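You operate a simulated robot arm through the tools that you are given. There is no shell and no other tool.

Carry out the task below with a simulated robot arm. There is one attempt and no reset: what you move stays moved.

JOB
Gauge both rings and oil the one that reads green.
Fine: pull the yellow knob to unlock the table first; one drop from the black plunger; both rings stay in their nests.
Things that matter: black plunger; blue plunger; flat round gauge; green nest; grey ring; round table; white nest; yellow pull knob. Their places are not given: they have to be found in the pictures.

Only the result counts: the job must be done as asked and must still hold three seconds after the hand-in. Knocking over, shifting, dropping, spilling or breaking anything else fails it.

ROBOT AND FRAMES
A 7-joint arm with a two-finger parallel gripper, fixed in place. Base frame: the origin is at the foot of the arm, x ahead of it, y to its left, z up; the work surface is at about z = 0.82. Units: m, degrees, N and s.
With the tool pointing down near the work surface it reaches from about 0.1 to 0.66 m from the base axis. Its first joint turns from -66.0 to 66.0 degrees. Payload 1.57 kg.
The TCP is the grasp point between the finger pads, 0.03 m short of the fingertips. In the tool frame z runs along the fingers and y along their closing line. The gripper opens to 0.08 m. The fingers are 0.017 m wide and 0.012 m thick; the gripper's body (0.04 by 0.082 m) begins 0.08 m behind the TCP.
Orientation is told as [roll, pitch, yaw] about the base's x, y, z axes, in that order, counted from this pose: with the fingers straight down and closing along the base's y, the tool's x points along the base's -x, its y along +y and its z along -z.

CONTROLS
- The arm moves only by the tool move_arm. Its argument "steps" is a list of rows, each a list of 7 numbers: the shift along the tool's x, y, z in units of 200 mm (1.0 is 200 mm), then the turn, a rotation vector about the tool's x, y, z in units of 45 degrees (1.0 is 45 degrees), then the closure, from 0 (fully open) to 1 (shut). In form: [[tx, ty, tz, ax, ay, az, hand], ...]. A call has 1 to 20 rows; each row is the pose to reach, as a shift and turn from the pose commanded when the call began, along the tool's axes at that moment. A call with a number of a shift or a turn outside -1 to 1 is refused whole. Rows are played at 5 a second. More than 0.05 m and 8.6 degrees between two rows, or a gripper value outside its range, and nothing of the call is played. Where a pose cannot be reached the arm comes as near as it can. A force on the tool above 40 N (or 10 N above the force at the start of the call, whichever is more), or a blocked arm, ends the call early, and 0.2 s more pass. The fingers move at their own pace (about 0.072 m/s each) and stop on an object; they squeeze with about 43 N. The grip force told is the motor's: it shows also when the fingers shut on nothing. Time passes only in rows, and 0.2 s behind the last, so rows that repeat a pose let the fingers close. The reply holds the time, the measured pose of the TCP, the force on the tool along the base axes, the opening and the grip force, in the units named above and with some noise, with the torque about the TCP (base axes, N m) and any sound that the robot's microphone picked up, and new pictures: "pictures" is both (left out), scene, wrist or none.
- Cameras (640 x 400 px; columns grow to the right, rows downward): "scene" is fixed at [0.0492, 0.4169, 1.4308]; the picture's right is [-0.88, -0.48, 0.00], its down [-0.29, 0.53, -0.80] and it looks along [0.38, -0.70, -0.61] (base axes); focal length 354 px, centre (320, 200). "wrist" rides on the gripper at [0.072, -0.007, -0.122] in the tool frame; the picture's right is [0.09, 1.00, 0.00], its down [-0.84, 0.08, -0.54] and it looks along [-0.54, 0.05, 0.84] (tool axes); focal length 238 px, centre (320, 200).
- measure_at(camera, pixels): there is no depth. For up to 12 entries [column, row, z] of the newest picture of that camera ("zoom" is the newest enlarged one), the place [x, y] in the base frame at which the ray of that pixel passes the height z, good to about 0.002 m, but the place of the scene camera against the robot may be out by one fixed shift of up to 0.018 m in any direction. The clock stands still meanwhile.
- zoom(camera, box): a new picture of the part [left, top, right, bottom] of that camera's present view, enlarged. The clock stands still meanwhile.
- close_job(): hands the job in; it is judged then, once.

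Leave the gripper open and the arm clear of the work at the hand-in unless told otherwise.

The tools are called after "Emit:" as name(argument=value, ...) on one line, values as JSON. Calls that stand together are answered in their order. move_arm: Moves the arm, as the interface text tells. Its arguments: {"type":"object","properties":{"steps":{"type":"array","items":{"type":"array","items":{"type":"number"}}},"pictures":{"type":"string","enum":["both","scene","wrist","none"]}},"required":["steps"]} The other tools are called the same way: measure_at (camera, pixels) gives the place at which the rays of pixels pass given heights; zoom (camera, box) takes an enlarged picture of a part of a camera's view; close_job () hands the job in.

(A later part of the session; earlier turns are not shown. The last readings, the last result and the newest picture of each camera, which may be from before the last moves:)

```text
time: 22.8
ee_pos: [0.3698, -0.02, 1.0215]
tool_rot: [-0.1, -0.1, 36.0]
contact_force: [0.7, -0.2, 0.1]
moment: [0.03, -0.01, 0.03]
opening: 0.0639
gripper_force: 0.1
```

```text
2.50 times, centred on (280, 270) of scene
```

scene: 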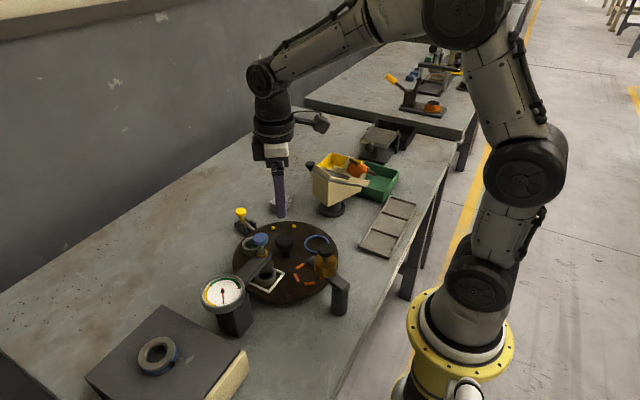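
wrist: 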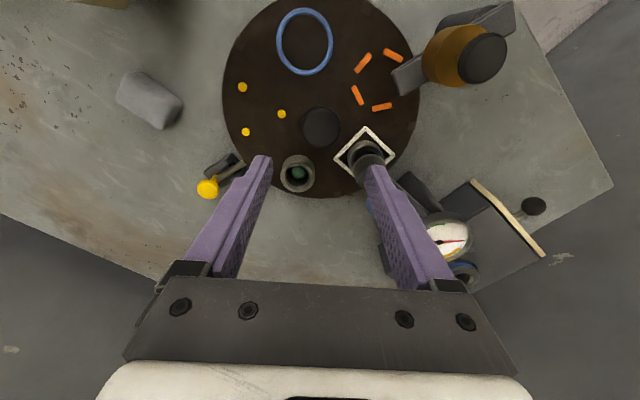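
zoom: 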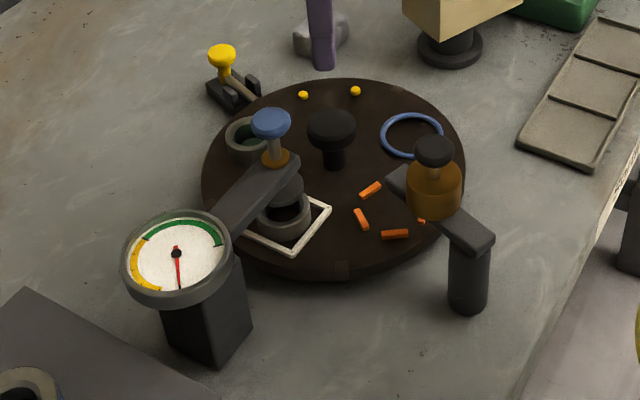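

I'll verify the turn by measuring nest centres: the blue ring nest should be at 234° and the rim notches in line with the bolt.

Emit:
measure_at(camera="zoom", pixels=[[241, 92, 0.84], [241, 92, 0.835], [277, 282, 0.896], [97, 95, 0.84], [379, 17, 0.84], [480, 282, 0.84], [376, 284, 0.842], [440, 346, 0.842], [310, 354, 0.842], [115, 358, 0.84]])

```text
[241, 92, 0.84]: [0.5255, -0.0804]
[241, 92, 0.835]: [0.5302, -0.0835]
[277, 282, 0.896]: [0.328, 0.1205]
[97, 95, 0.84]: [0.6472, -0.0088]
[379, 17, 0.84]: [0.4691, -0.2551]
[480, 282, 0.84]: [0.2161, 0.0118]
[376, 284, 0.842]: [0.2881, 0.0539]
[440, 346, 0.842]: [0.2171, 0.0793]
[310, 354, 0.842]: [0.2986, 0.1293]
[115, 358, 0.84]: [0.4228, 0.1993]
```

The last zoom was of the scene; I'll repeat it in wrist pixels.

Emit:
measure_at(camera="wrist", pixels=[[304.4, 41.4, 0.84], [320.6, 126.9, 0.896], [239.6, 42.7, 0.84], [366.6, 7.6, 0.84], [412, 126.9, 0.84], [365.2, 127.8, 0.842], [394, 155.7, 0.842], [335.5, 159.4, 0.842], [227.7, 161.2, 0.84]])

```text
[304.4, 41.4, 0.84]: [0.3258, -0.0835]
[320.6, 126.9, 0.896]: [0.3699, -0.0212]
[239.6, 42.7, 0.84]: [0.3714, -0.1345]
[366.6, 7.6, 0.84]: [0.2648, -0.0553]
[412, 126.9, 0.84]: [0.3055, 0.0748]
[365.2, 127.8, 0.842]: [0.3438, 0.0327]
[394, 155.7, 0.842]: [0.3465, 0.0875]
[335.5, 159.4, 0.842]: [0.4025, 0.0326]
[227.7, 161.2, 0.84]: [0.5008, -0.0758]
```

Alignment is good (notches within ~1° of expected). Now I'll go above the blue plunger (0.368, 0.055) at z≈1.04 with fingers shut and yaw back to 0.

Emit:
move_arm(steps=[[0, 0, -0.092, 0, 0, 0.16, 1], [-0.053, 0.077, -0.092, 0, 0, 0.32, 1], [-0.107, 0.155, -0.092, 0, 0, 0.48, 1], [-0.16, 0.232, -0.092, 0, 0, 0.64, 1], [-0.213, 0.309, -0.092, 0, 0, 0.8, 1], [-0.213, 0.309, -0.092, 0, 0, 0.8, 1]])

Emit:
zoom(camera="scene", box=[190, 190, 330, 320])

```text
time: 24.2
ee_pos: [0.3662, 0.0548, 1.0391]
tool_rot: [0.0, 0.1, -0.1]
contact_force: [0.2, 0.2, 0.8]
moment: [0.02, -0.02, -0.01]
opening: 0.0
gripper_force: 21.2
```

scene: 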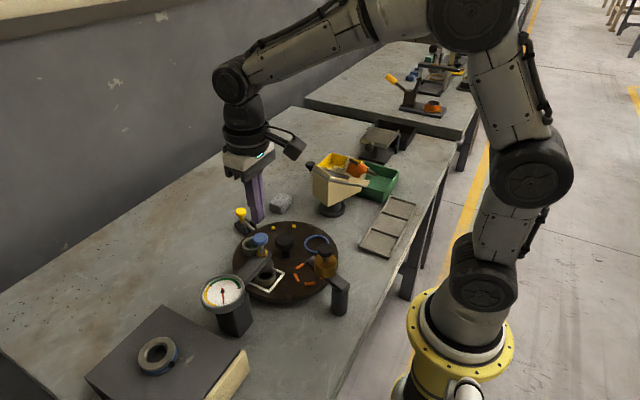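
wrist: 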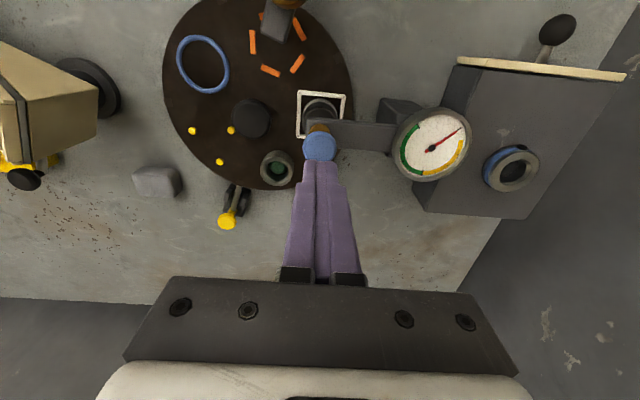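

```text
3.08 times, centred on (260, 255) of scene
```

zoom: 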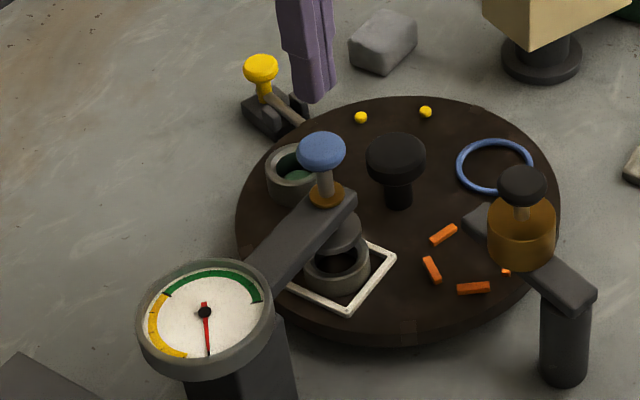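

Dial visible in both cameras; needle rests outside the zones. I'll verify the plunger's centre once more, pixel (319, 145).

Emit:
measure_at(camera="wrist", pixels=[[319, 145, 0.966], [319, 145, 0.96], [250, 118, 0.896]])

```text
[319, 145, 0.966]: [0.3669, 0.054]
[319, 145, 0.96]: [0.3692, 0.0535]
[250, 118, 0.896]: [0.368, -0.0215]
```

Centred within 1 mm. I'll lower onto the blue plunger and press in 2 mm steps, watching force and dial.

Emit:
move_arm(steps=[[0, 0, 0.1, 0, 0, 0, 1], [0, 0, 0.18, 0, 0, 0, 1], [0, 0, 0.2, 0, 0, 0, 1], [0, 0, 0.21, 0, 0, 0, 1], [0, 0, 0.22, 0, 0, 0, 1], [0, 0, 0.23, 0, 0, 0, 1], [0, 0, 0.24, 0, 0, 0, 1], [0, 0, 0.25, 0, 0, 0, 1]])

Emit:
zoom(camera="scene", box=[190, 190, 330, 320])

```text
time: 26.0
ee_pos: [0.3678, 0.0552, 0.9888]
tool_rot: [0.0, -0.1, 0.0]
contact_force: [0.6, -0.2, 1.2]
moment: [0.0, -0.03, 0.01]
opening: 0.0001
gripper_force: 21.5
```

scene: 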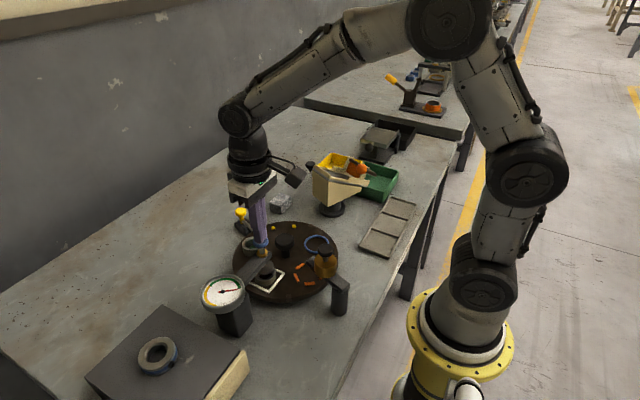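
wrist: 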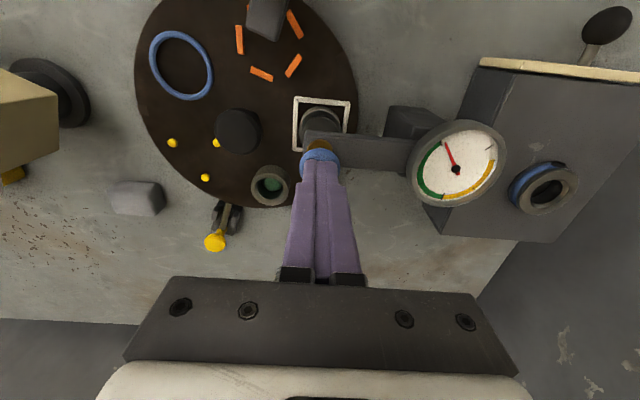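

```text
3.08 times, centred on (260, 255) of scene
```

zoom: 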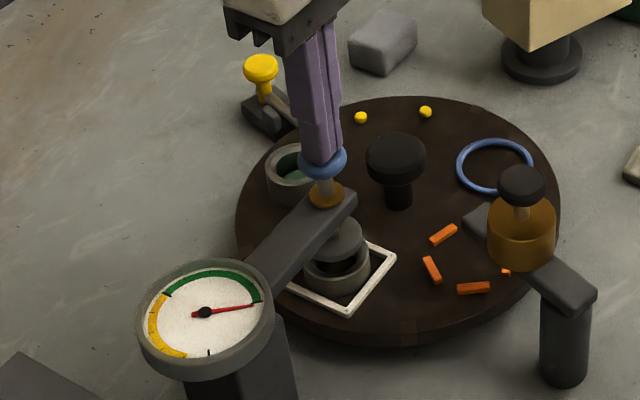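

The needle is moving (now pointing right, at the edge of green) with just ~1 N. The probe isn't on the ring yet; I'll continue pressing.

Emit:
move_arm(steps=[[0, 0, 0.01, 0, 0, 0, 1], [0, 0, 0.02, 0, 0, 0, 1], [0, 0, 0.03, 0, 0, 0, 1], [0, 0, 0.04, 0, 0, 0, 1]])

Emit:
zoom(camera="scene", box=[190, 190, 330, 320])

```text
time: 27.0
ee_pos: [0.3672, 0.0547, 0.9829]
tool_rot: [0.0, 0.0, 0.0]
contact_force: [0.6, 0.7, 2.5]
moment: [0.04, 0.0, 0.02]
opening: 0.0
gripper_force: 21.4
```

scene: 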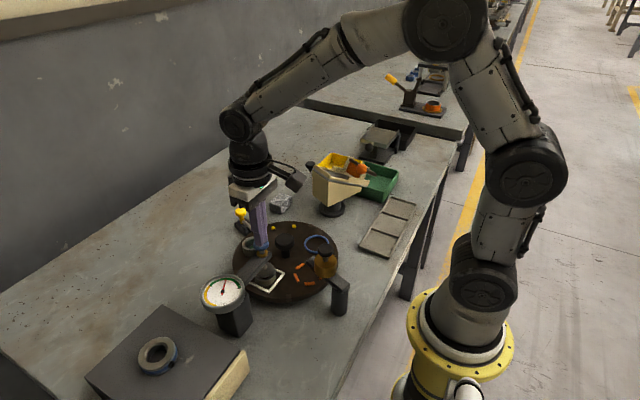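
wrist: 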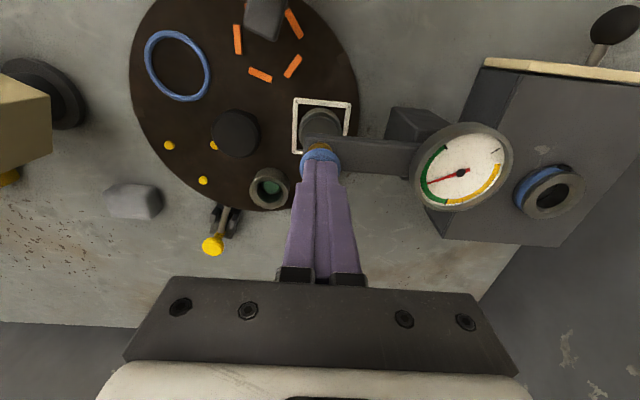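

```text
3.08 times, centred on (260, 255) of scene
```

zoom: 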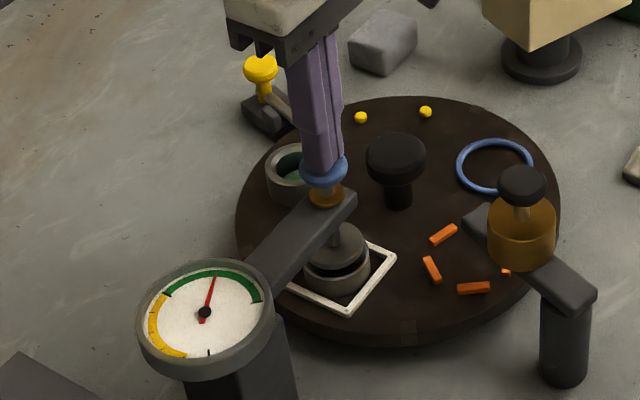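

Needle now in mid-green but force is just 2.5 N and the probe foot is still above the ring. Continuing in 1 mm steps until contact.

Emit:
move_arm(steps=[[0, 0, 0.005, 0, 0, 0, 1], [0, 0, 0.01, 0, 0, 0, 1], [0, 0, 0.015, 0, 0, 0, 1], [0, 0, 0.02, 0, 0, 0, 1]])

Emit:
zoom(camera="scene", box=[190, 190, 330, 320])

```text
time: 28.0
ee_pos: [0.3694, 0.0543, 0.9778]
tool_rot: [-0.1, 0.0, -0.1]
contact_force: [-0.3, -0.8, 3.1]
moment: [-0.05, 0.0, 0.03]
opening: 0.0001
gripper_force: 21.1
```

scene: 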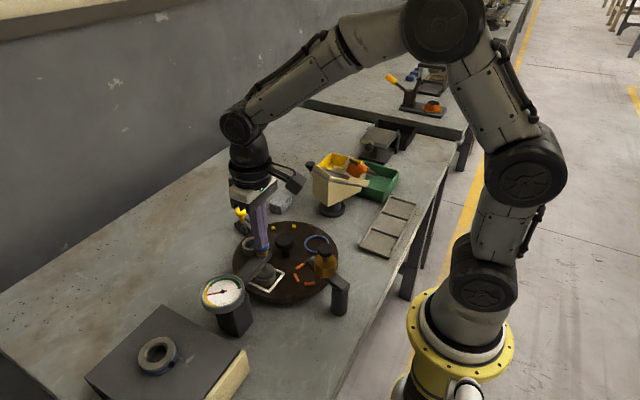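
wrist: 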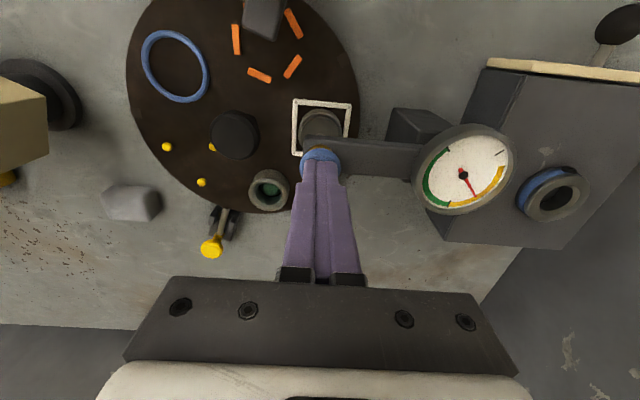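

```text
3.08 times, centred on (260, 255) of scene
```

zoom: 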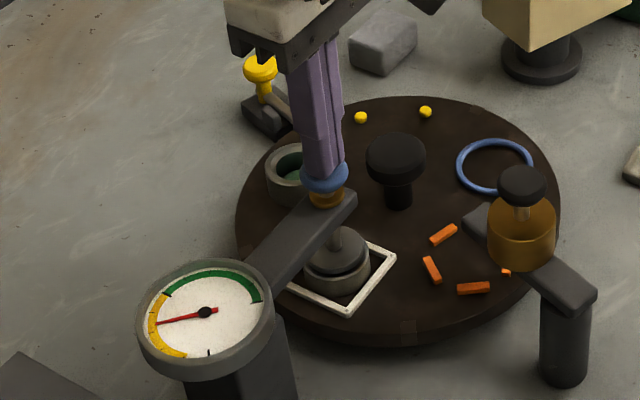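

Needle has passed into amber; force still ~3 N. Continuing to firm contact.

Emit:
move_arm(steps=[[0, 0, 0.005, 0, 0, 0, 1], [0, 0, 0.01, 0, 0, 0, 1], [0, 0, 0.015, 0, 0, 0, 1], [0, 0, 0.02, 0, 0, 0, 1]])

Emit:
zoom(camera="scene", box=[190, 190, 330, 320])

```text
time: 29.0
ee_pos: [0.3678, 0.0543, 0.9753]
tool_rot: [-0.1, -0.2, 0.0]
contact_force: [-8.3, 1.0, 21.6]
moment: [0.07, 0.24, 0.03]
opening: 0.0
gripper_force: 21.1
```

scene: 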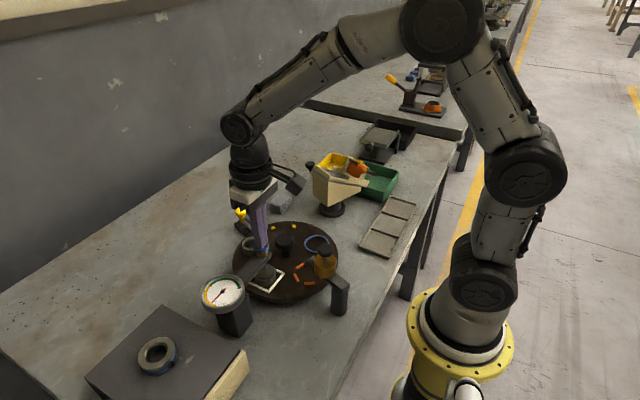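
wrist: 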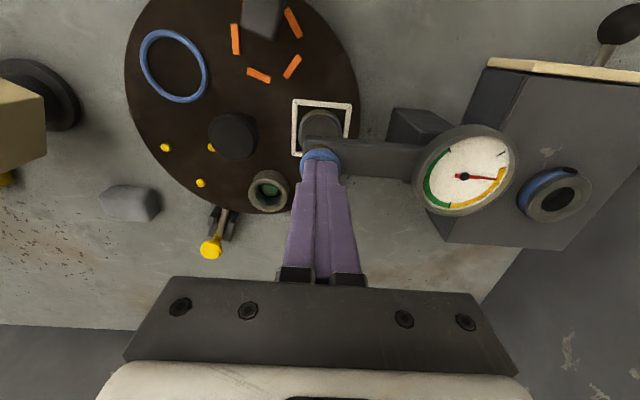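

```text
3.08 times, centred on (260, 255) of scene
```

zoom: 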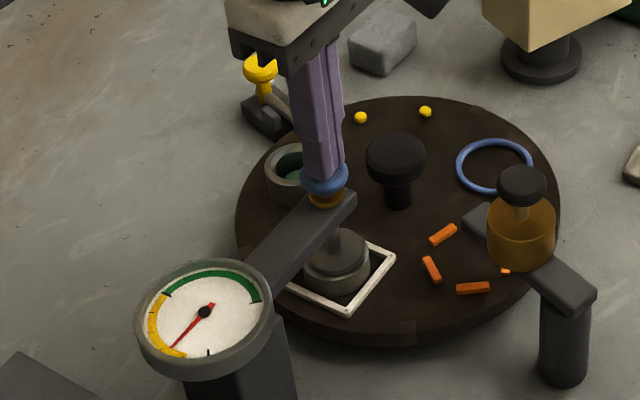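

Firm contact (21.6 N): the needle rests in amber for the white-nest ring. I'll zoom the dial to be sure.

Emit:
zoom(camera="scene", box=[195, 265, 255, 315])

Emit:
zoom(camera="wrist", box=[280, 80, 530, 230])

```text
8.00 times, centred on (225, 290) of scene
```

zoom: 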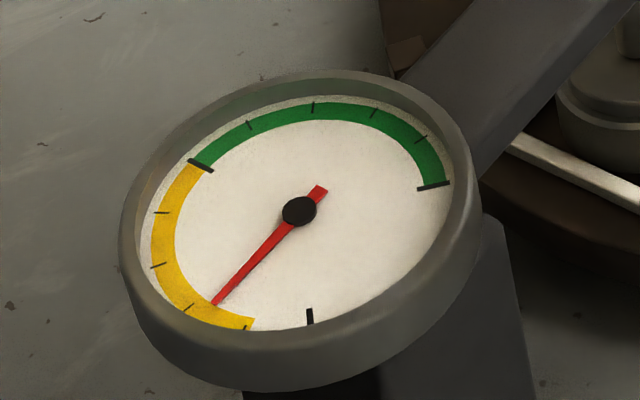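

```text
2.56 times, centred on (405, 155) of wrist
```

zoom: 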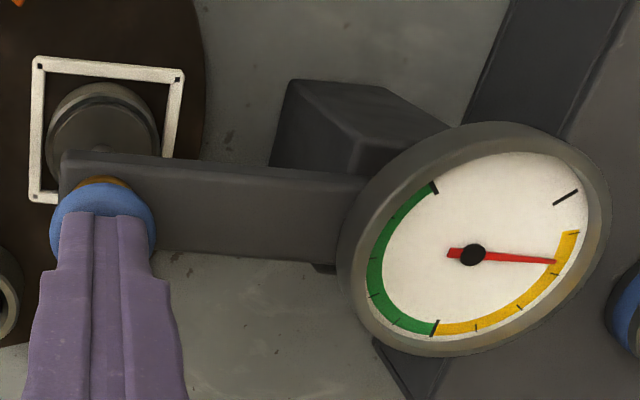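

The white-nest ring reads amber. I'll hold a moment longer for a settled reading, then lift off the plunger and check the needle returns.

Emit:
move_arm(steps=[[0, 0, 0, 0, 0, 0, 1], [0, 0, 0, 0, 0, 0, 1], [0, 0, 0, 0, 0, 0, 1], [0, 0, -0.05, 0, 0, 0, 1], [0, 0, -0.1, 0, 0, 0, 1], [0, 0, -0.2, 0, 0, 0, 1], [0, 0, -0.35, 0, 0, 0, 1], [0, 0, -0.35, 0, 0, 0, 1]])

Emit:
zoom(camera="scene", box=[190, 190, 370, 350])

```text
time: 30.8
ee_pos: [0.3684, 0.0536, 1.0446]
tool_rot: [0.0, 0.0, 0.0]
contact_force: [0.8, 0.1, 0.4]
moment: [0.0, 0.02, 0.0]
opening: 0.0002
gripper_force: 20.9
```

scene: 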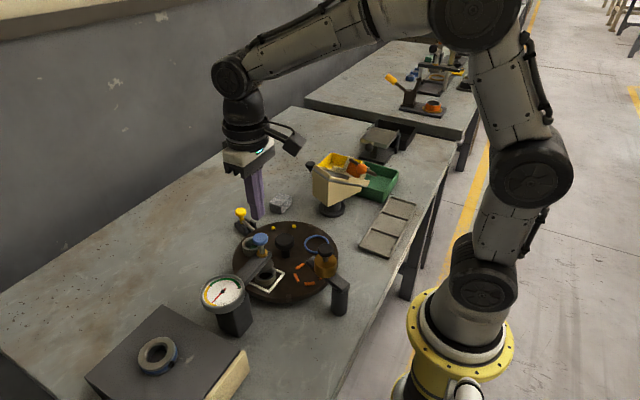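
wrist: 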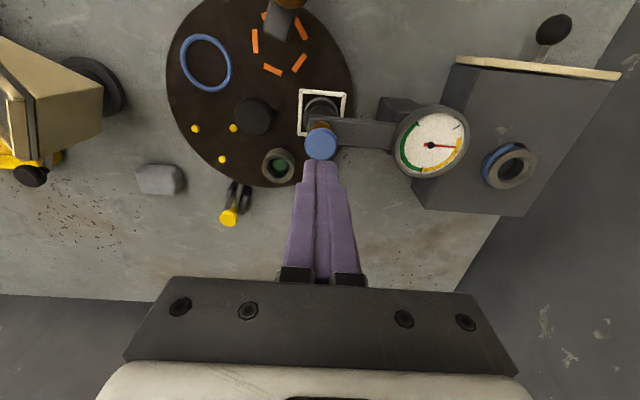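

```text
2.50 times, centred on (280, 270) of scene
```

zoom: 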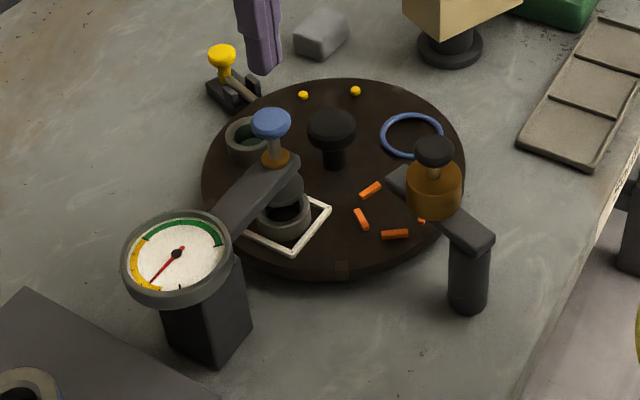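

The needle holds its amber reading and the plunger has risen. Next I'll return to the central knob at yaw -36° and grip it for the second 72° turn.

Emit:
move_arm(steps=[[-0.001, -0.09, 0, 0, 0, 0.16, 0.2], [-0.002, -0.18, 0, 0, 0, 0.32, 0.2], [-0.004, -0.27, 0, 0, 0, 0.48, 0.2], [-0.005, -0.368, 0, 0, 0, 0.64, 0.2], [-0.005, -0.37, 0.1, 0, 0, 0.8, 0.2], [-0.005, -0.37, 0.32, 0, 0, 0.8, 0.2], [-0.005, -0.37, 0.54, 0, 0, 0.8, 0.2], [-0.005, -0.37, 0.773, 0, 0, 0.8, 0.2], [-0.005, -0.37, 0.773, 0, 0, 0.8, 0.2], [-0.005, -0.37, 0.773, 0, 0, 0.8, 1], [-0.005, -0.37, 0.773, 0, 0, 0.8, 1], [-0.005, -0.37, 0.773, 0, 0, 0.8, 1]], pictures="wrist")

```text
time: 33.4
ee_pos: [0.3687, -0.0203, 0.8873]
tool_rot: [0.0, 0.1, -36.2]
contact_force: [1.2, -2.3, -5.1]
moment: [-0.32, -0.5, -0.01]
opening: 0.0415
gripper_force: 44.6
```

wrist: 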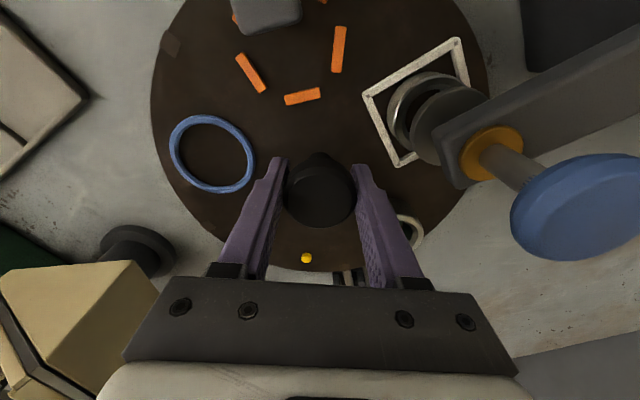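

Good grip (0.0415, low side force). Turning the first 36°.

Emit:
move_arm(steps=[[0, 0, 0, 0, 0, -0.1, 1], [0, 0, 0, 0, 0, -0.2, 1], [0, 0, 0, 0, 0, -0.3, 1], [0, 0, 0, 0, 0, -0.4, 1], [0, 0, 0, 0, 0, -0.5, 1], [0, 0, 0, 0, 0, -0.6, 1], [0, 0, 0, 0, 0, -0.7, 1], [0, 0, 0, 0, 0, -0.8, 1], [0, 0, 0, 0, 0, -0.8, 1]], pictures="wrist")

```text
time: 35.4
ee_pos: [0.3681, -0.0204, 0.8893]
tool_rot: [0.2, 0.1, 0.1]
contact_force: [9.0, -15.8, -29.8]
moment: [0.09, 0.12, 0.02]
opening: 0.0415
gripper_force: 45.1
```

wrist: 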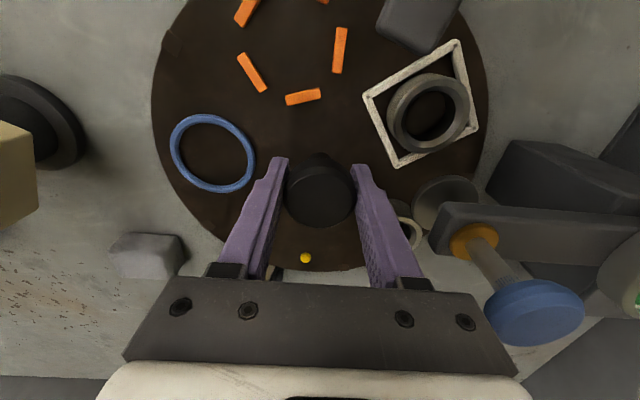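

36° turned; −30 N along z so I'll relieve by ~1 mm downward and −y, then continue the other 36°.

Emit:
move_arm(steps=[[-0.002, -0.003, 0.006, 0, 0, 0, 1], [-0.002, -0.003, 0.006, 0, 0, -0.1, 1], [-0.002, -0.003, 0.006, 0, 0, -0.2, 1], [-0.002, -0.003, 0.006, 0, 0, -0.3, 1], [-0.002, -0.003, 0.006, 0, 0, -0.4, 1], [-0.002, -0.003, 0.006, 0, 0, -0.5, 1], [-0.002, -0.003, 0.006, 0, 0, -0.6, 1], [-0.002, -0.003, 0.006, 0, 0, -0.7, 1], [-0.002, -0.003, 0.006, 0, 0, -0.8, 1], [-0.002, -0.003, 0.006, 0, 0, -0.8, 1]])

Emit:
zoom(camera="scene", box=[190, 190, 370, 350])

```text
time: 37.6
ee_pos: [0.3696, -0.0196, 0.8888]
tool_rot: [0.1, 0.0, 36.1]
contact_force: [-15.7, -22.6, 11.6]
moment: [0.22, -0.28, -0.01]
opening: 0.0414
gripper_force: 45.3
```

scene: 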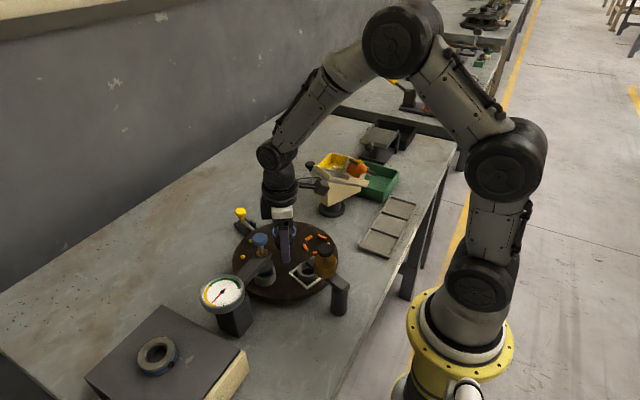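
wrist: 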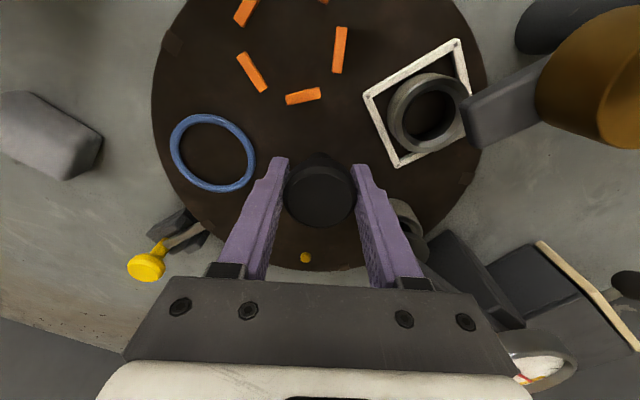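

```text
2.50 times, centred on (280, 270) of scene
```

zoom: 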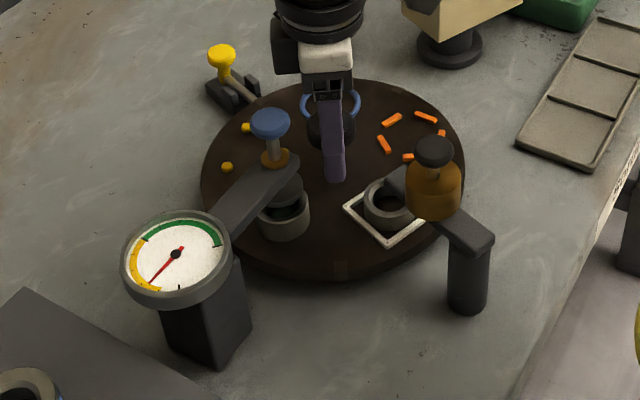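

The green nest's ring is now under the gauge. Opening, lifting, and checking alignment.

Emit:
move_arm(steps=[[0, 0, 0, 0, 0, 0, 0.2], [0, 0, 0, 0, 0, 0, 0.2], [0, 0, -0.2, 0, 0, 0, 0.2], [0, 0, -0.42, 0, 0, 0, 0.2], [0, 0, -0.65, 0, 0, 0, 0.2], [0, 0, -0.65, 0, 0, 0, 0.2]], pictures="wrist")

Emit:
zoom(camera="wrist", box=[220, 0, 460, 180])

```text
time: 39.0
ee_pos: [0.369, -0.0195, 1.0208]
tool_rot: [0.0, 0.0, 36.1]
contact_force: [0.2, 0.2, -0.5]
moment: [0.0, 0.0, -0.03]
opening: 0.064
gripper_force: 0.1
```

wrist: 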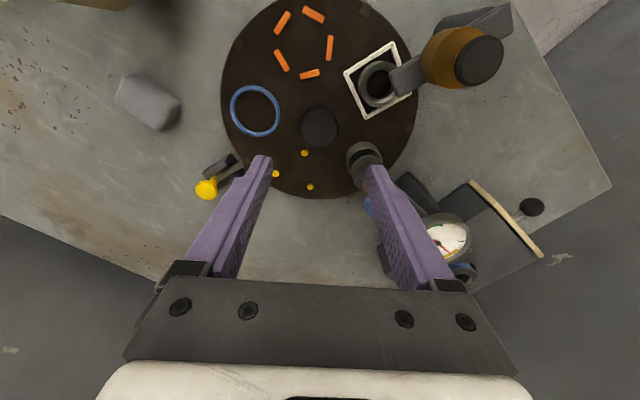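

```text
2.22 times, centred on (340, 90) of wrist
```

zoom: 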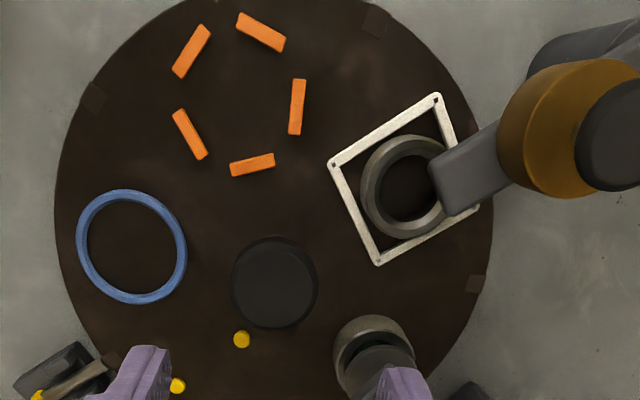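

I'll measure the notches and nests again in this zoom.

Emit:
measure_at(camera="zoom", pixels=[[275, 282, 0.896], [93, 97, 0.84], [376, 22, 0.84], [476, 284, 0.84], [131, 246, 0.84], [434, 97, 0.842], [379, 262, 0.842], [334, 162, 0.842], [114, 359, 0.84]])

```text
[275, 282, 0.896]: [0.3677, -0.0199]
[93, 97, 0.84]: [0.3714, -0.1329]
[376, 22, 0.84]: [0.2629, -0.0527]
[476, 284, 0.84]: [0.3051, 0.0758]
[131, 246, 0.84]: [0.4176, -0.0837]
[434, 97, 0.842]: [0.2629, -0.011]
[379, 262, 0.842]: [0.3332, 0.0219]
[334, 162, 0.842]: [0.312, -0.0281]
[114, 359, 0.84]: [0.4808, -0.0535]
```

Table angle matches (within ~1°). I'll go back above the blue plunger with fingers shut, yaw 0, stopping just above it.

Emit:
move_arm(steps=[[0, 0, -0.096, 0, 0, 0.16, 1], [-0.053, 0.076, -0.096, 0, 0, 0.32, 1], [-0.106, 0.152, -0.096, 0, 0, 0.48, 1], [-0.159, 0.229, -0.096, 0, 0, 0.64, 1], [-0.212, 0.305, -0.096, 0, 0, 0.8, 1], [-0.212, 0.305, 0.05, 0, 0, 0.8, 1], [-0.212, 0.305, 0.1, 0, 0, 0.8, 1], [-0.212, 0.305, 0.1, 0, 0, 0.8, 1]], pictures="wrist")

Emit:
zoom(camera="scene", box=[190, 190, 330, 320])

```text
time: 40.8
ee_pos: [0.3677, 0.0544, 0.9979]
tool_rot: [0.0, -0.1, 0.1]
contact_force: [0.5, 0.6, 0.4]
moment: [0.03, 0.02, 0.01]
opening: 0.0001
gripper_force: 21.3
```

wrist: 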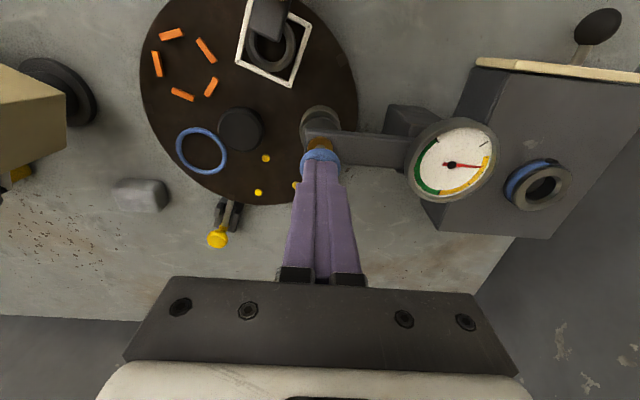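

```text
3.08 times, centred on (260, 255) of scene
```

zoom: 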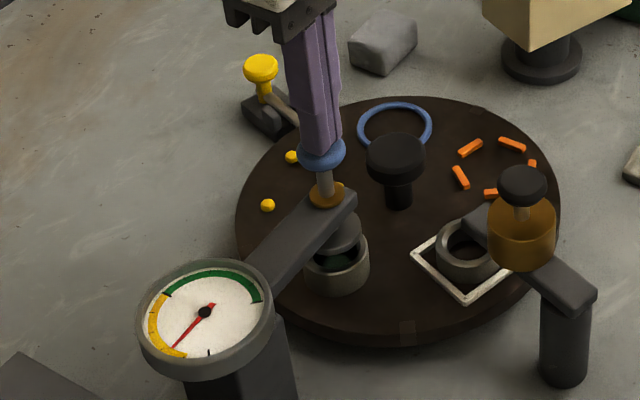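

Tips are just above the plunger. Pressing 12 mm in 2 mm steps, then reading.

Emit:
move_arm(steps=[[0, 0, 0.01, 0, 0, 0, 1], [0, 0, 0.02, 0, 0, 0, 1], [0, 0, 0.03, 0, 0, 0, 1], [0, 0, 0.04, 0, 0, 0, 1], [0, 0, 0.05, 0, 0, 0, 1], [0, 0, 0.06, 0, 0, 0, 1]], pictures="wrist")

Emit:
zoom(camera="scene", box=[190, 190, 330, 320])

```text
time: 42.2
ee_pos: [0.3677, 0.0536, 0.9865]
tool_rot: [0.0, 0.0, -0.1]
contact_force: [0.4, 1.7, 1.3]
moment: [0.04, -0.03, -0.01]
opening: 0.0
gripper_force: 21.3
```

wrist: 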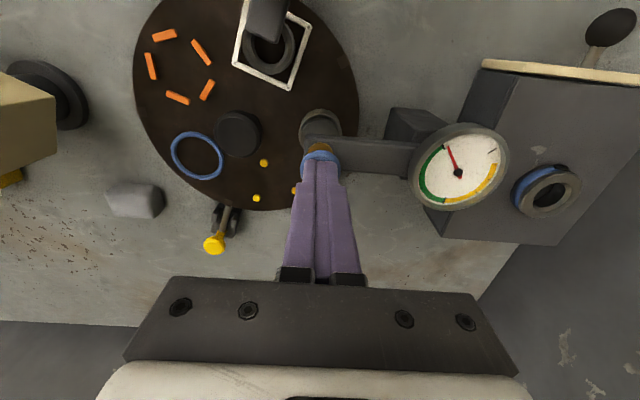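

```text
3.08 times, centred on (260, 255) of scene
```

zoom: 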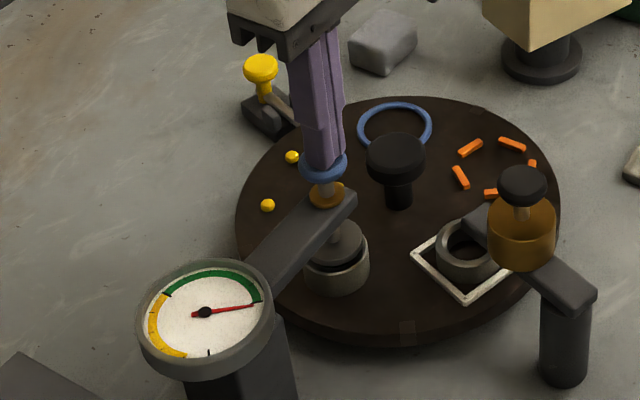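

The needle follows the new stroke (now at green's start, no contact yet). Continuing in 1 mm steps.

Emit:
move_arm(steps=[[0, 0, 0.005, 0, 0, 0, 1], [0, 0, 0.01, 0, 0, 0, 1], [0, 0, 0.015, 0, 0, 0, 1], [0, 0, 0.02, 0, 0, 0, 1]], pictures="wrist")

Emit:
zoom(camera="scene", box=[190, 190, 330, 320])

```text
time: 43.2
ee_pos: [0.3683, 0.0536, 0.9826]
tool_rot: [0.0, -0.1, 0.0]
contact_force: [-0.1, -0.1, 2.3]
moment: [0.01, -0.05, -0.04]
opening: 0.0002
gripper_force: 21.1
```

wrist: 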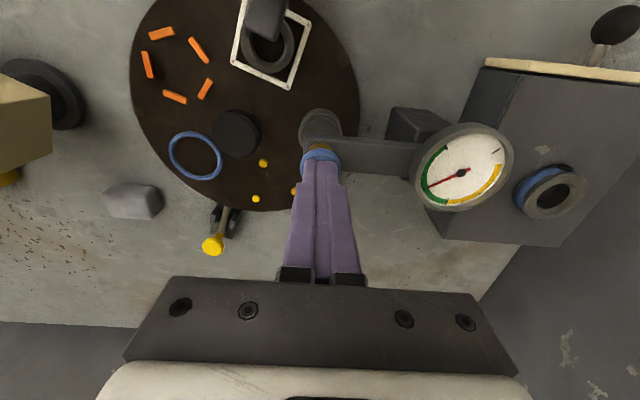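

```text
3.08 times, centred on (260, 255) of scene
```

zoom: 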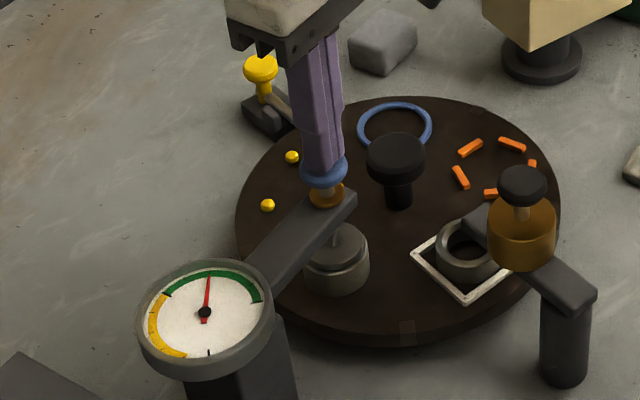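

Needle in mid-green but force still 2.3 N (no contact yet). Continuing in 1 mm steps.

Emit:
move_arm(steps=[[0, 0, 0.005, 0, 0, 0, 1], [0, 0, 0.01, 0, 0, 0, 1], [0, 0, 0.01, 0, 0, 0, 1]], pictures="wrist")

Emit:
zoom(camera="scene", box=[190, 190, 330, 320])

```text
time: 44.0
ee_pos: [0.3681, 0.0543, 0.9809]
tool_rot: [0.0, -0.2, 0.1]
contact_force: [-5.0, -2.2, 19.4]
moment: [-0.02, 0.16, -0.01]
opening: 0.0
gripper_force: 21.5
```

wrist: 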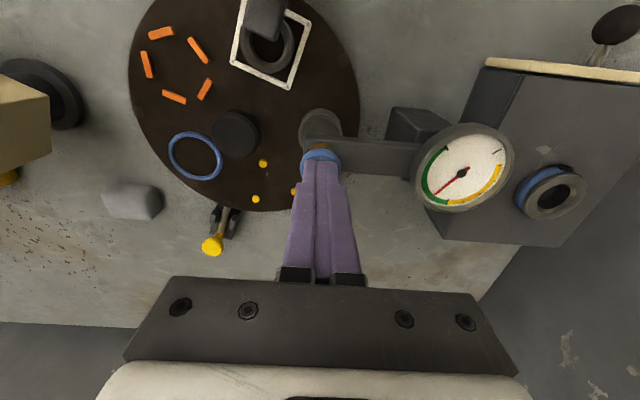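

```text
3.08 times, centred on (260, 255) of scene
```

zoom: 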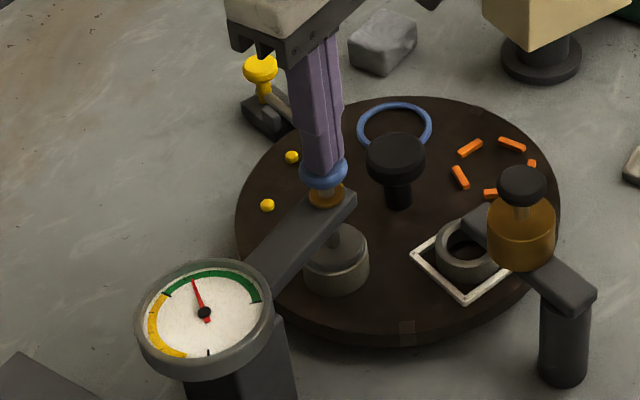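

Firm contact (19.4 N) with the needle in green: the green-nest ring reads green. Zooming in to confirm, then holding and lifting.

Emit:
zoom(camera="scene", box=[195, 265, 255, 315])

Emit:
move_arm(steps=[[0, 0, 0, 0, 0, 0, 1], [0, 0, 0, 0, 0, 0, 1], [0, 0, 0, 0, 0, 0, 1], [0, 0, -0.05, 0, 0, 0, 1], [0, 0, -0.1, 0, 0, 0, 1], [0, 0, -0.2, 0, 0, 0, 1], [0, 0, -0.32, 0, 0, 0, 1], [0, 0, -0.32, 0, 0, 0, 1]])

Emit:
zoom(camera="scene", box=[190, 190, 370, 350])

```text
8.00 times, centred on (225, 290) of scene
```

zoom: 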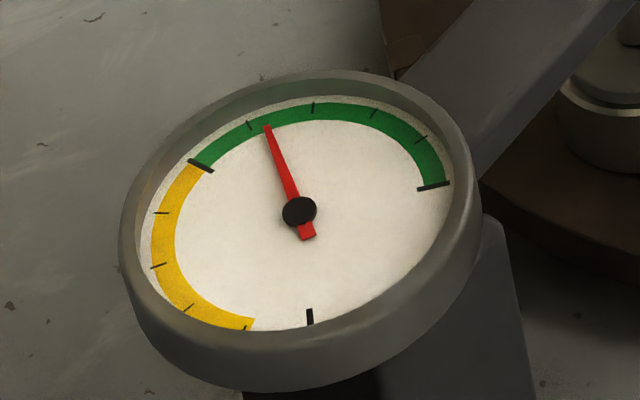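

```text
time: 45.8
ee_pos: [0.3678, 0.0542, 1.0433]
tool_rot: [0.1, 0.0, 0.0]
contact_force: [0.4, 0.1, -0.4]
moment: [-0.03, 0.02, -0.01]
opening: 0.0
gripper_force: 21.3
```

scene: 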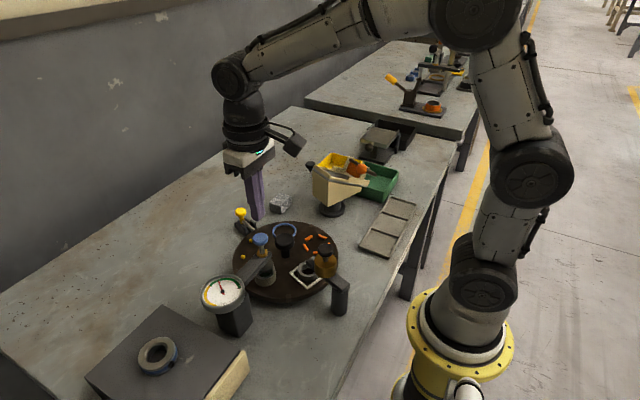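
wrist: 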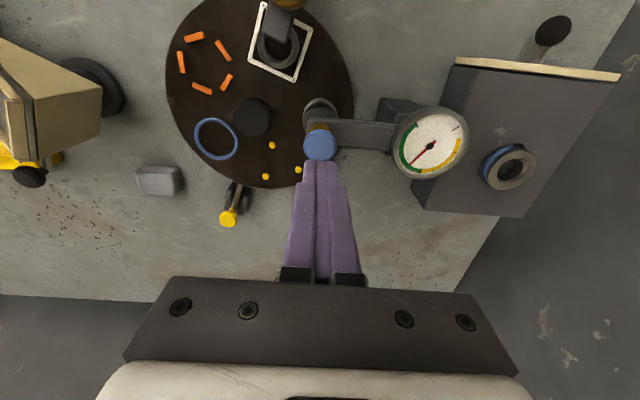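

```text
2.50 times, centred on (280, 270) of scene
```

zoom: 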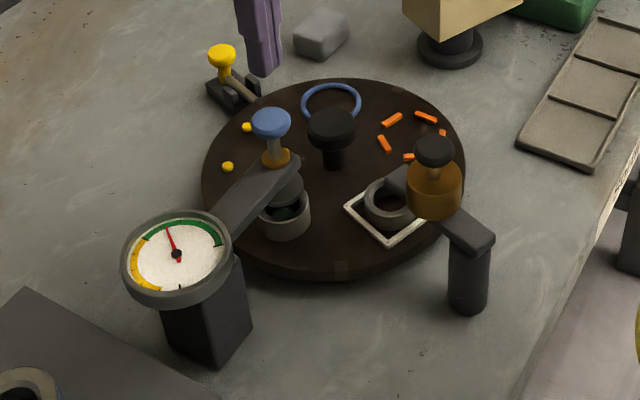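

The green-nest ring reads green, so it's the one to oil. I'll grip the central knob again at yaw -36° for the third 72° turn, bringing the green nest under the oiler.

Emit:
move_arm(steps=[[-0.001, -0.09, 0, 0, 0, 0.16, 0.2], [-0.002, -0.18, 0, 0, 0, 0.32, 0.2], [-0.004, -0.27, 0, 0, 0, 0.48, 0.2], [-0.006, -0.371, 0, 0, 0, 0.64, 0.2], [-0.006, -0.372, 0.1, 0, 0, 0.8, 0.2], [-0.006, -0.372, 0.32, 0, 0, 0.8, 0.2], [-0.006, -0.372, 0.54, 0, 0, 0.8, 0.2], [-0.006, -0.372, 0.768, 0, 0, 0.8, 0.2], [-0.006, -0.372, 0.768, 0, 0, 0.8, 0.2], [-0.006, -0.372, 0.768, 0, 0, 0.8, 1], [-0.006, -0.372, 0.768, 0, 0, 0.8, 1], [-0.006, -0.372, 0.768, 0, 0, 0.8, 1]], pictures="wrist")

```text
time: 48.4
ee_pos: [0.3683, -0.0192, 0.8916]
tool_rot: [-0.1, 0.0, -36.0]
contact_force: [-4.2, -13.9, -1.8]
moment: [-0.37, -0.28, -0.01]
opening: 0.0415
gripper_force: 44.7
```

wrist: 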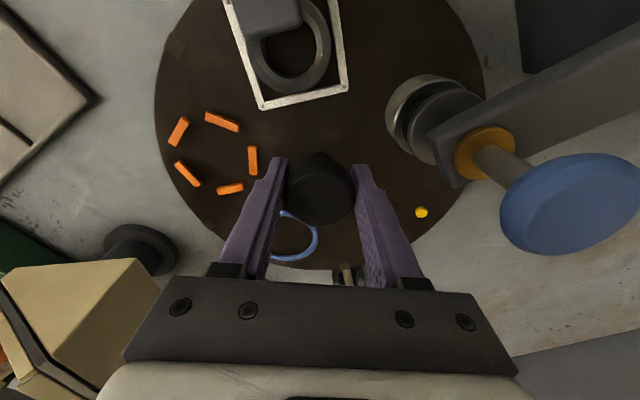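

Gripped. Turning the first 36° with a small relief in -tool y.

Emit:
move_arm(steps=[[0, -0.003, 0, 0, 0, -0.1, 1], [0, -0.003, 0, 0, 0, -0.2, 1], [0, -0.003, 0, 0, 0, -0.3, 1], [0, -0.003, 0, 0, 0, -0.4, 1], [0, -0.003, 0, 0, 0, -0.5, 1], [0, -0.003, 0, 0, 0, -0.6, 1], [0, -0.003, 0, 0, 0, -0.7, 1], [0, -0.003, 0, 0, 0, -0.8, 1], [0, -0.003, 0, 0, 0, -0.8, 1]], pictures="wrist")

```text
time: 50.4
ee_pos: [0.3693, -0.0203, 0.8909]
tool_rot: [0.0, -0.1, 0.0]
contact_force: [-8.8, -2.2, 16.2]
moment: [0.04, 0.7, 0.02]
opening: 0.0414
gripper_force: 45.1
```

wrist: 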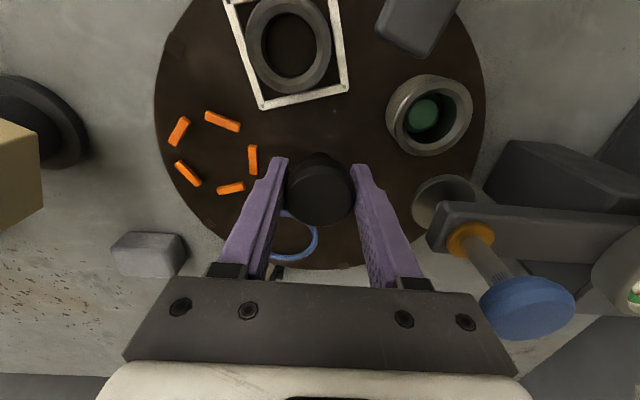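

Table follows cleanly. Turning the other 36° with a slight upward relief.

Emit:
move_arm(steps=[[0.002, 0, -0.003, 0, 0, 0, 1], [0.002, 0, -0.003, 0, 0, -0.1, 1], [0.002, 0, -0.003, 0, 0, -0.2, 1], [0.002, 0, -0.003, 0, 0, -0.3, 1], [0.002, 0, -0.003, 0, 0, -0.4, 1], [0.002, 0, -0.003, 0, 0, -0.5, 1], [0.002, 0, -0.003, 0, 0, -0.6, 1], [0.002, 0, -0.003, 0, 0, -0.7, 1], [0.002, 0, -0.003, 0, 0, -0.8, 1], [0.002, 0, -0.003, 0, 0, -0.8, 1]])

Emit:
zoom(camera="scene", box=[190, 190, 370, 350])

```text
time: 52.6
ee_pos: [0.3683, -0.0225, 0.8905]
tool_rot: [-0.2, -0.2, 36.1]
contact_force: [0.3, -10.8, 5.6]
moment: [0.16, -0.64, 0.05]
opening: 0.0416
gripper_force: 44.7
```

scene: 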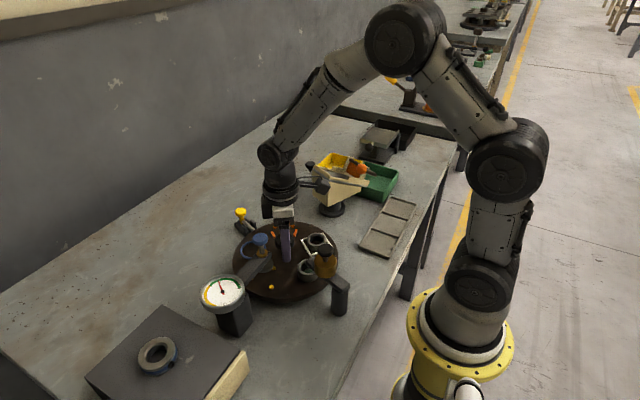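
wrist: 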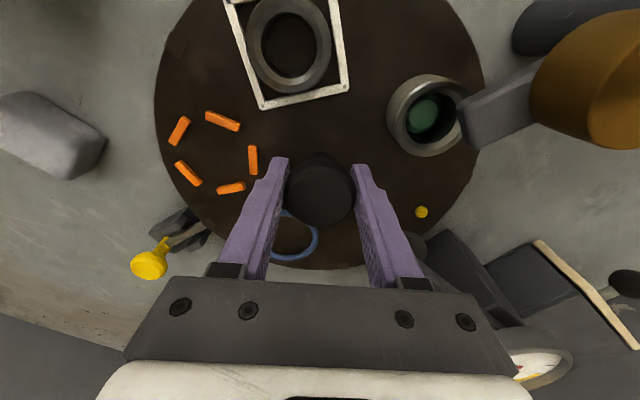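

```text
2.50 times, centred on (280, 270) of scene
```

zoom: 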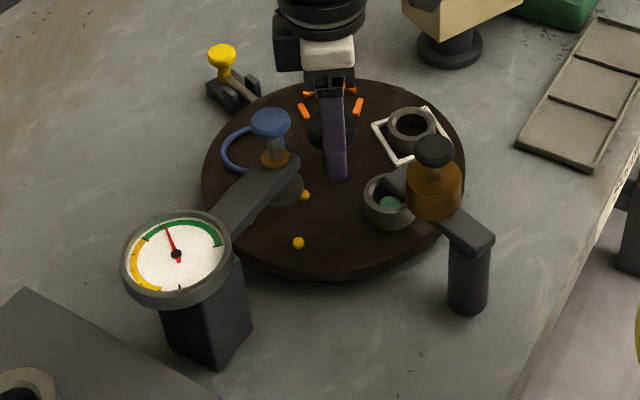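

The green-nest ring is now under the oiler's arm. Opening, lifting and checking alignment and the oiler's plunger place.

Emit:
move_arm(steps=[[0, 0, 0, 0, 0, 0, 0.2], [0, 0, 0, 0, 0, 0, 0.2], [0, 0, -0.2, 0, 0, 0, 0.2], [0, 0, -0.42, 0, 0, 0, 0.2], [0, 0, -0.65, 0, 0, 0, 0.2], [0, 0, -0.75, 0, 0, 0, 0.2], [0, 0, -0.75, 0, 0, 0, 0.2]], pictures="wrist")

Emit:
zoom(camera="wrist", box=[220, 0, 520, 190])

```text
time: 54.2
ee_pos: [0.3683, -0.021, 1.0382]
tool_rot: [0.0, 0.0, 36.0]
contact_force: [0.3, -0.2, -0.5]
moment: [0.0, 0.01, -0.02]
opening: 0.0639
gripper_force: 0.1
```

wrist: 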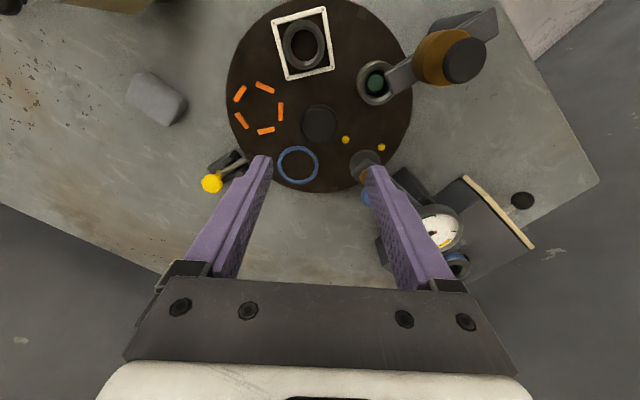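

```text
2.11 times, centred on (370, 95) of wrist
```

zoom: 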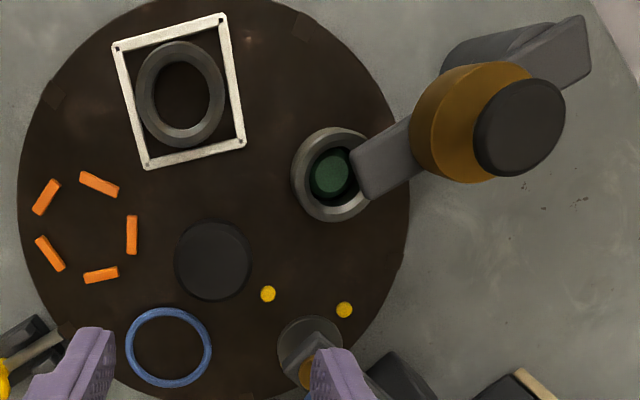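

Measuring the oiler's plunger, its arm end, and the table's angle.

Emit:
measure_at(camera="zoom", pixels=[[521, 126, 0.96], [521, 126, 0.95], [475, 128, 0.955], [565, 122, 0.955], [212, 260, 0.896], [54, 95, 0.84], [307, 27, 0.84], [168, 347, 0.84], [331, 172, 0.845], [331, 174, 0.87], [362, 178, 0.9], [180, 91, 0.842]])

```text
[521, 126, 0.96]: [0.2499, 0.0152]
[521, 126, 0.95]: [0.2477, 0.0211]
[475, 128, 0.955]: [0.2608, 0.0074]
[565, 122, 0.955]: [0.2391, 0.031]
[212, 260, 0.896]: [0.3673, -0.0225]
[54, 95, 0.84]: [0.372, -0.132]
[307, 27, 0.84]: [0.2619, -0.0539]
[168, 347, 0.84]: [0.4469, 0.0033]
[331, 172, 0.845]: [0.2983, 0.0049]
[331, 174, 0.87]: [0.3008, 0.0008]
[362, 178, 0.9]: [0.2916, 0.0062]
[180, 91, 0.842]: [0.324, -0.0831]
```

Table angle is consistent with the index (within ~1°). Oiler plunger top: about (0.2495, 0.0185, 0.954). I'll move above it with fingers shut, yaw 0.

Emit:
move_arm(steps=[[0.073, 0.102, 0, 0, 0, 0.16, 1], [0.146, 0.204, 0, 0, 0, 0.32, 1], [0.219, 0.306, 0, 0, 0, 0.48, 1], [0.292, 0.408, 0, 0, 0, 0.64, 1], [0.3645, 0.509, 0, 0, 0, 0.8, 1], [0.3645, 0.509, 0, 0, 0, 0.8, 1]])

Emit:
zoom(camera="scene", box=[240, 190, 380, 330])

```text
time: 55.6
ee_pos: [0.2488, 0.0211, 1.0391]
tool_rot: [0.0, 0.0, -0.2]
contact_force: [0.2, 0.1, 0.1]
moment: [0.01, 0.02, -0.02]
opening: 0.0
gripper_force: 21.2
```

scene: 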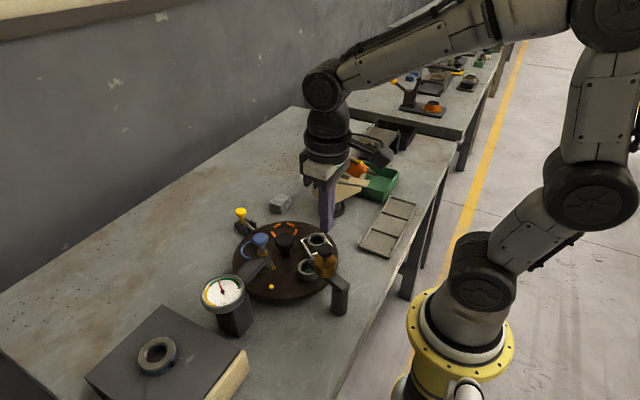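
wrist: 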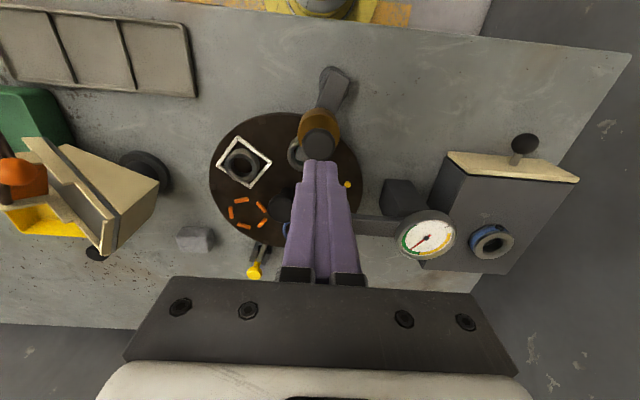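

```text
2.86 times, centred on (310, 260) of scene
```

zoom: 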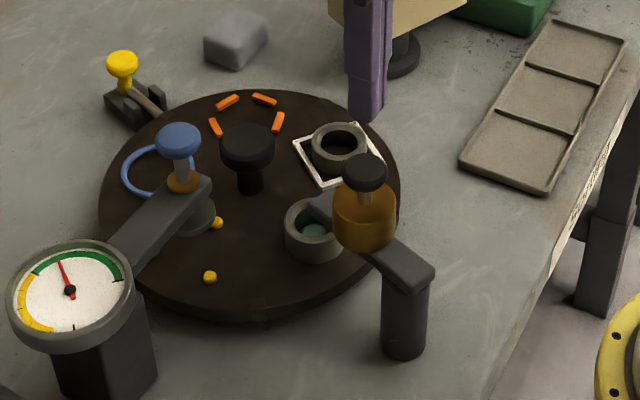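

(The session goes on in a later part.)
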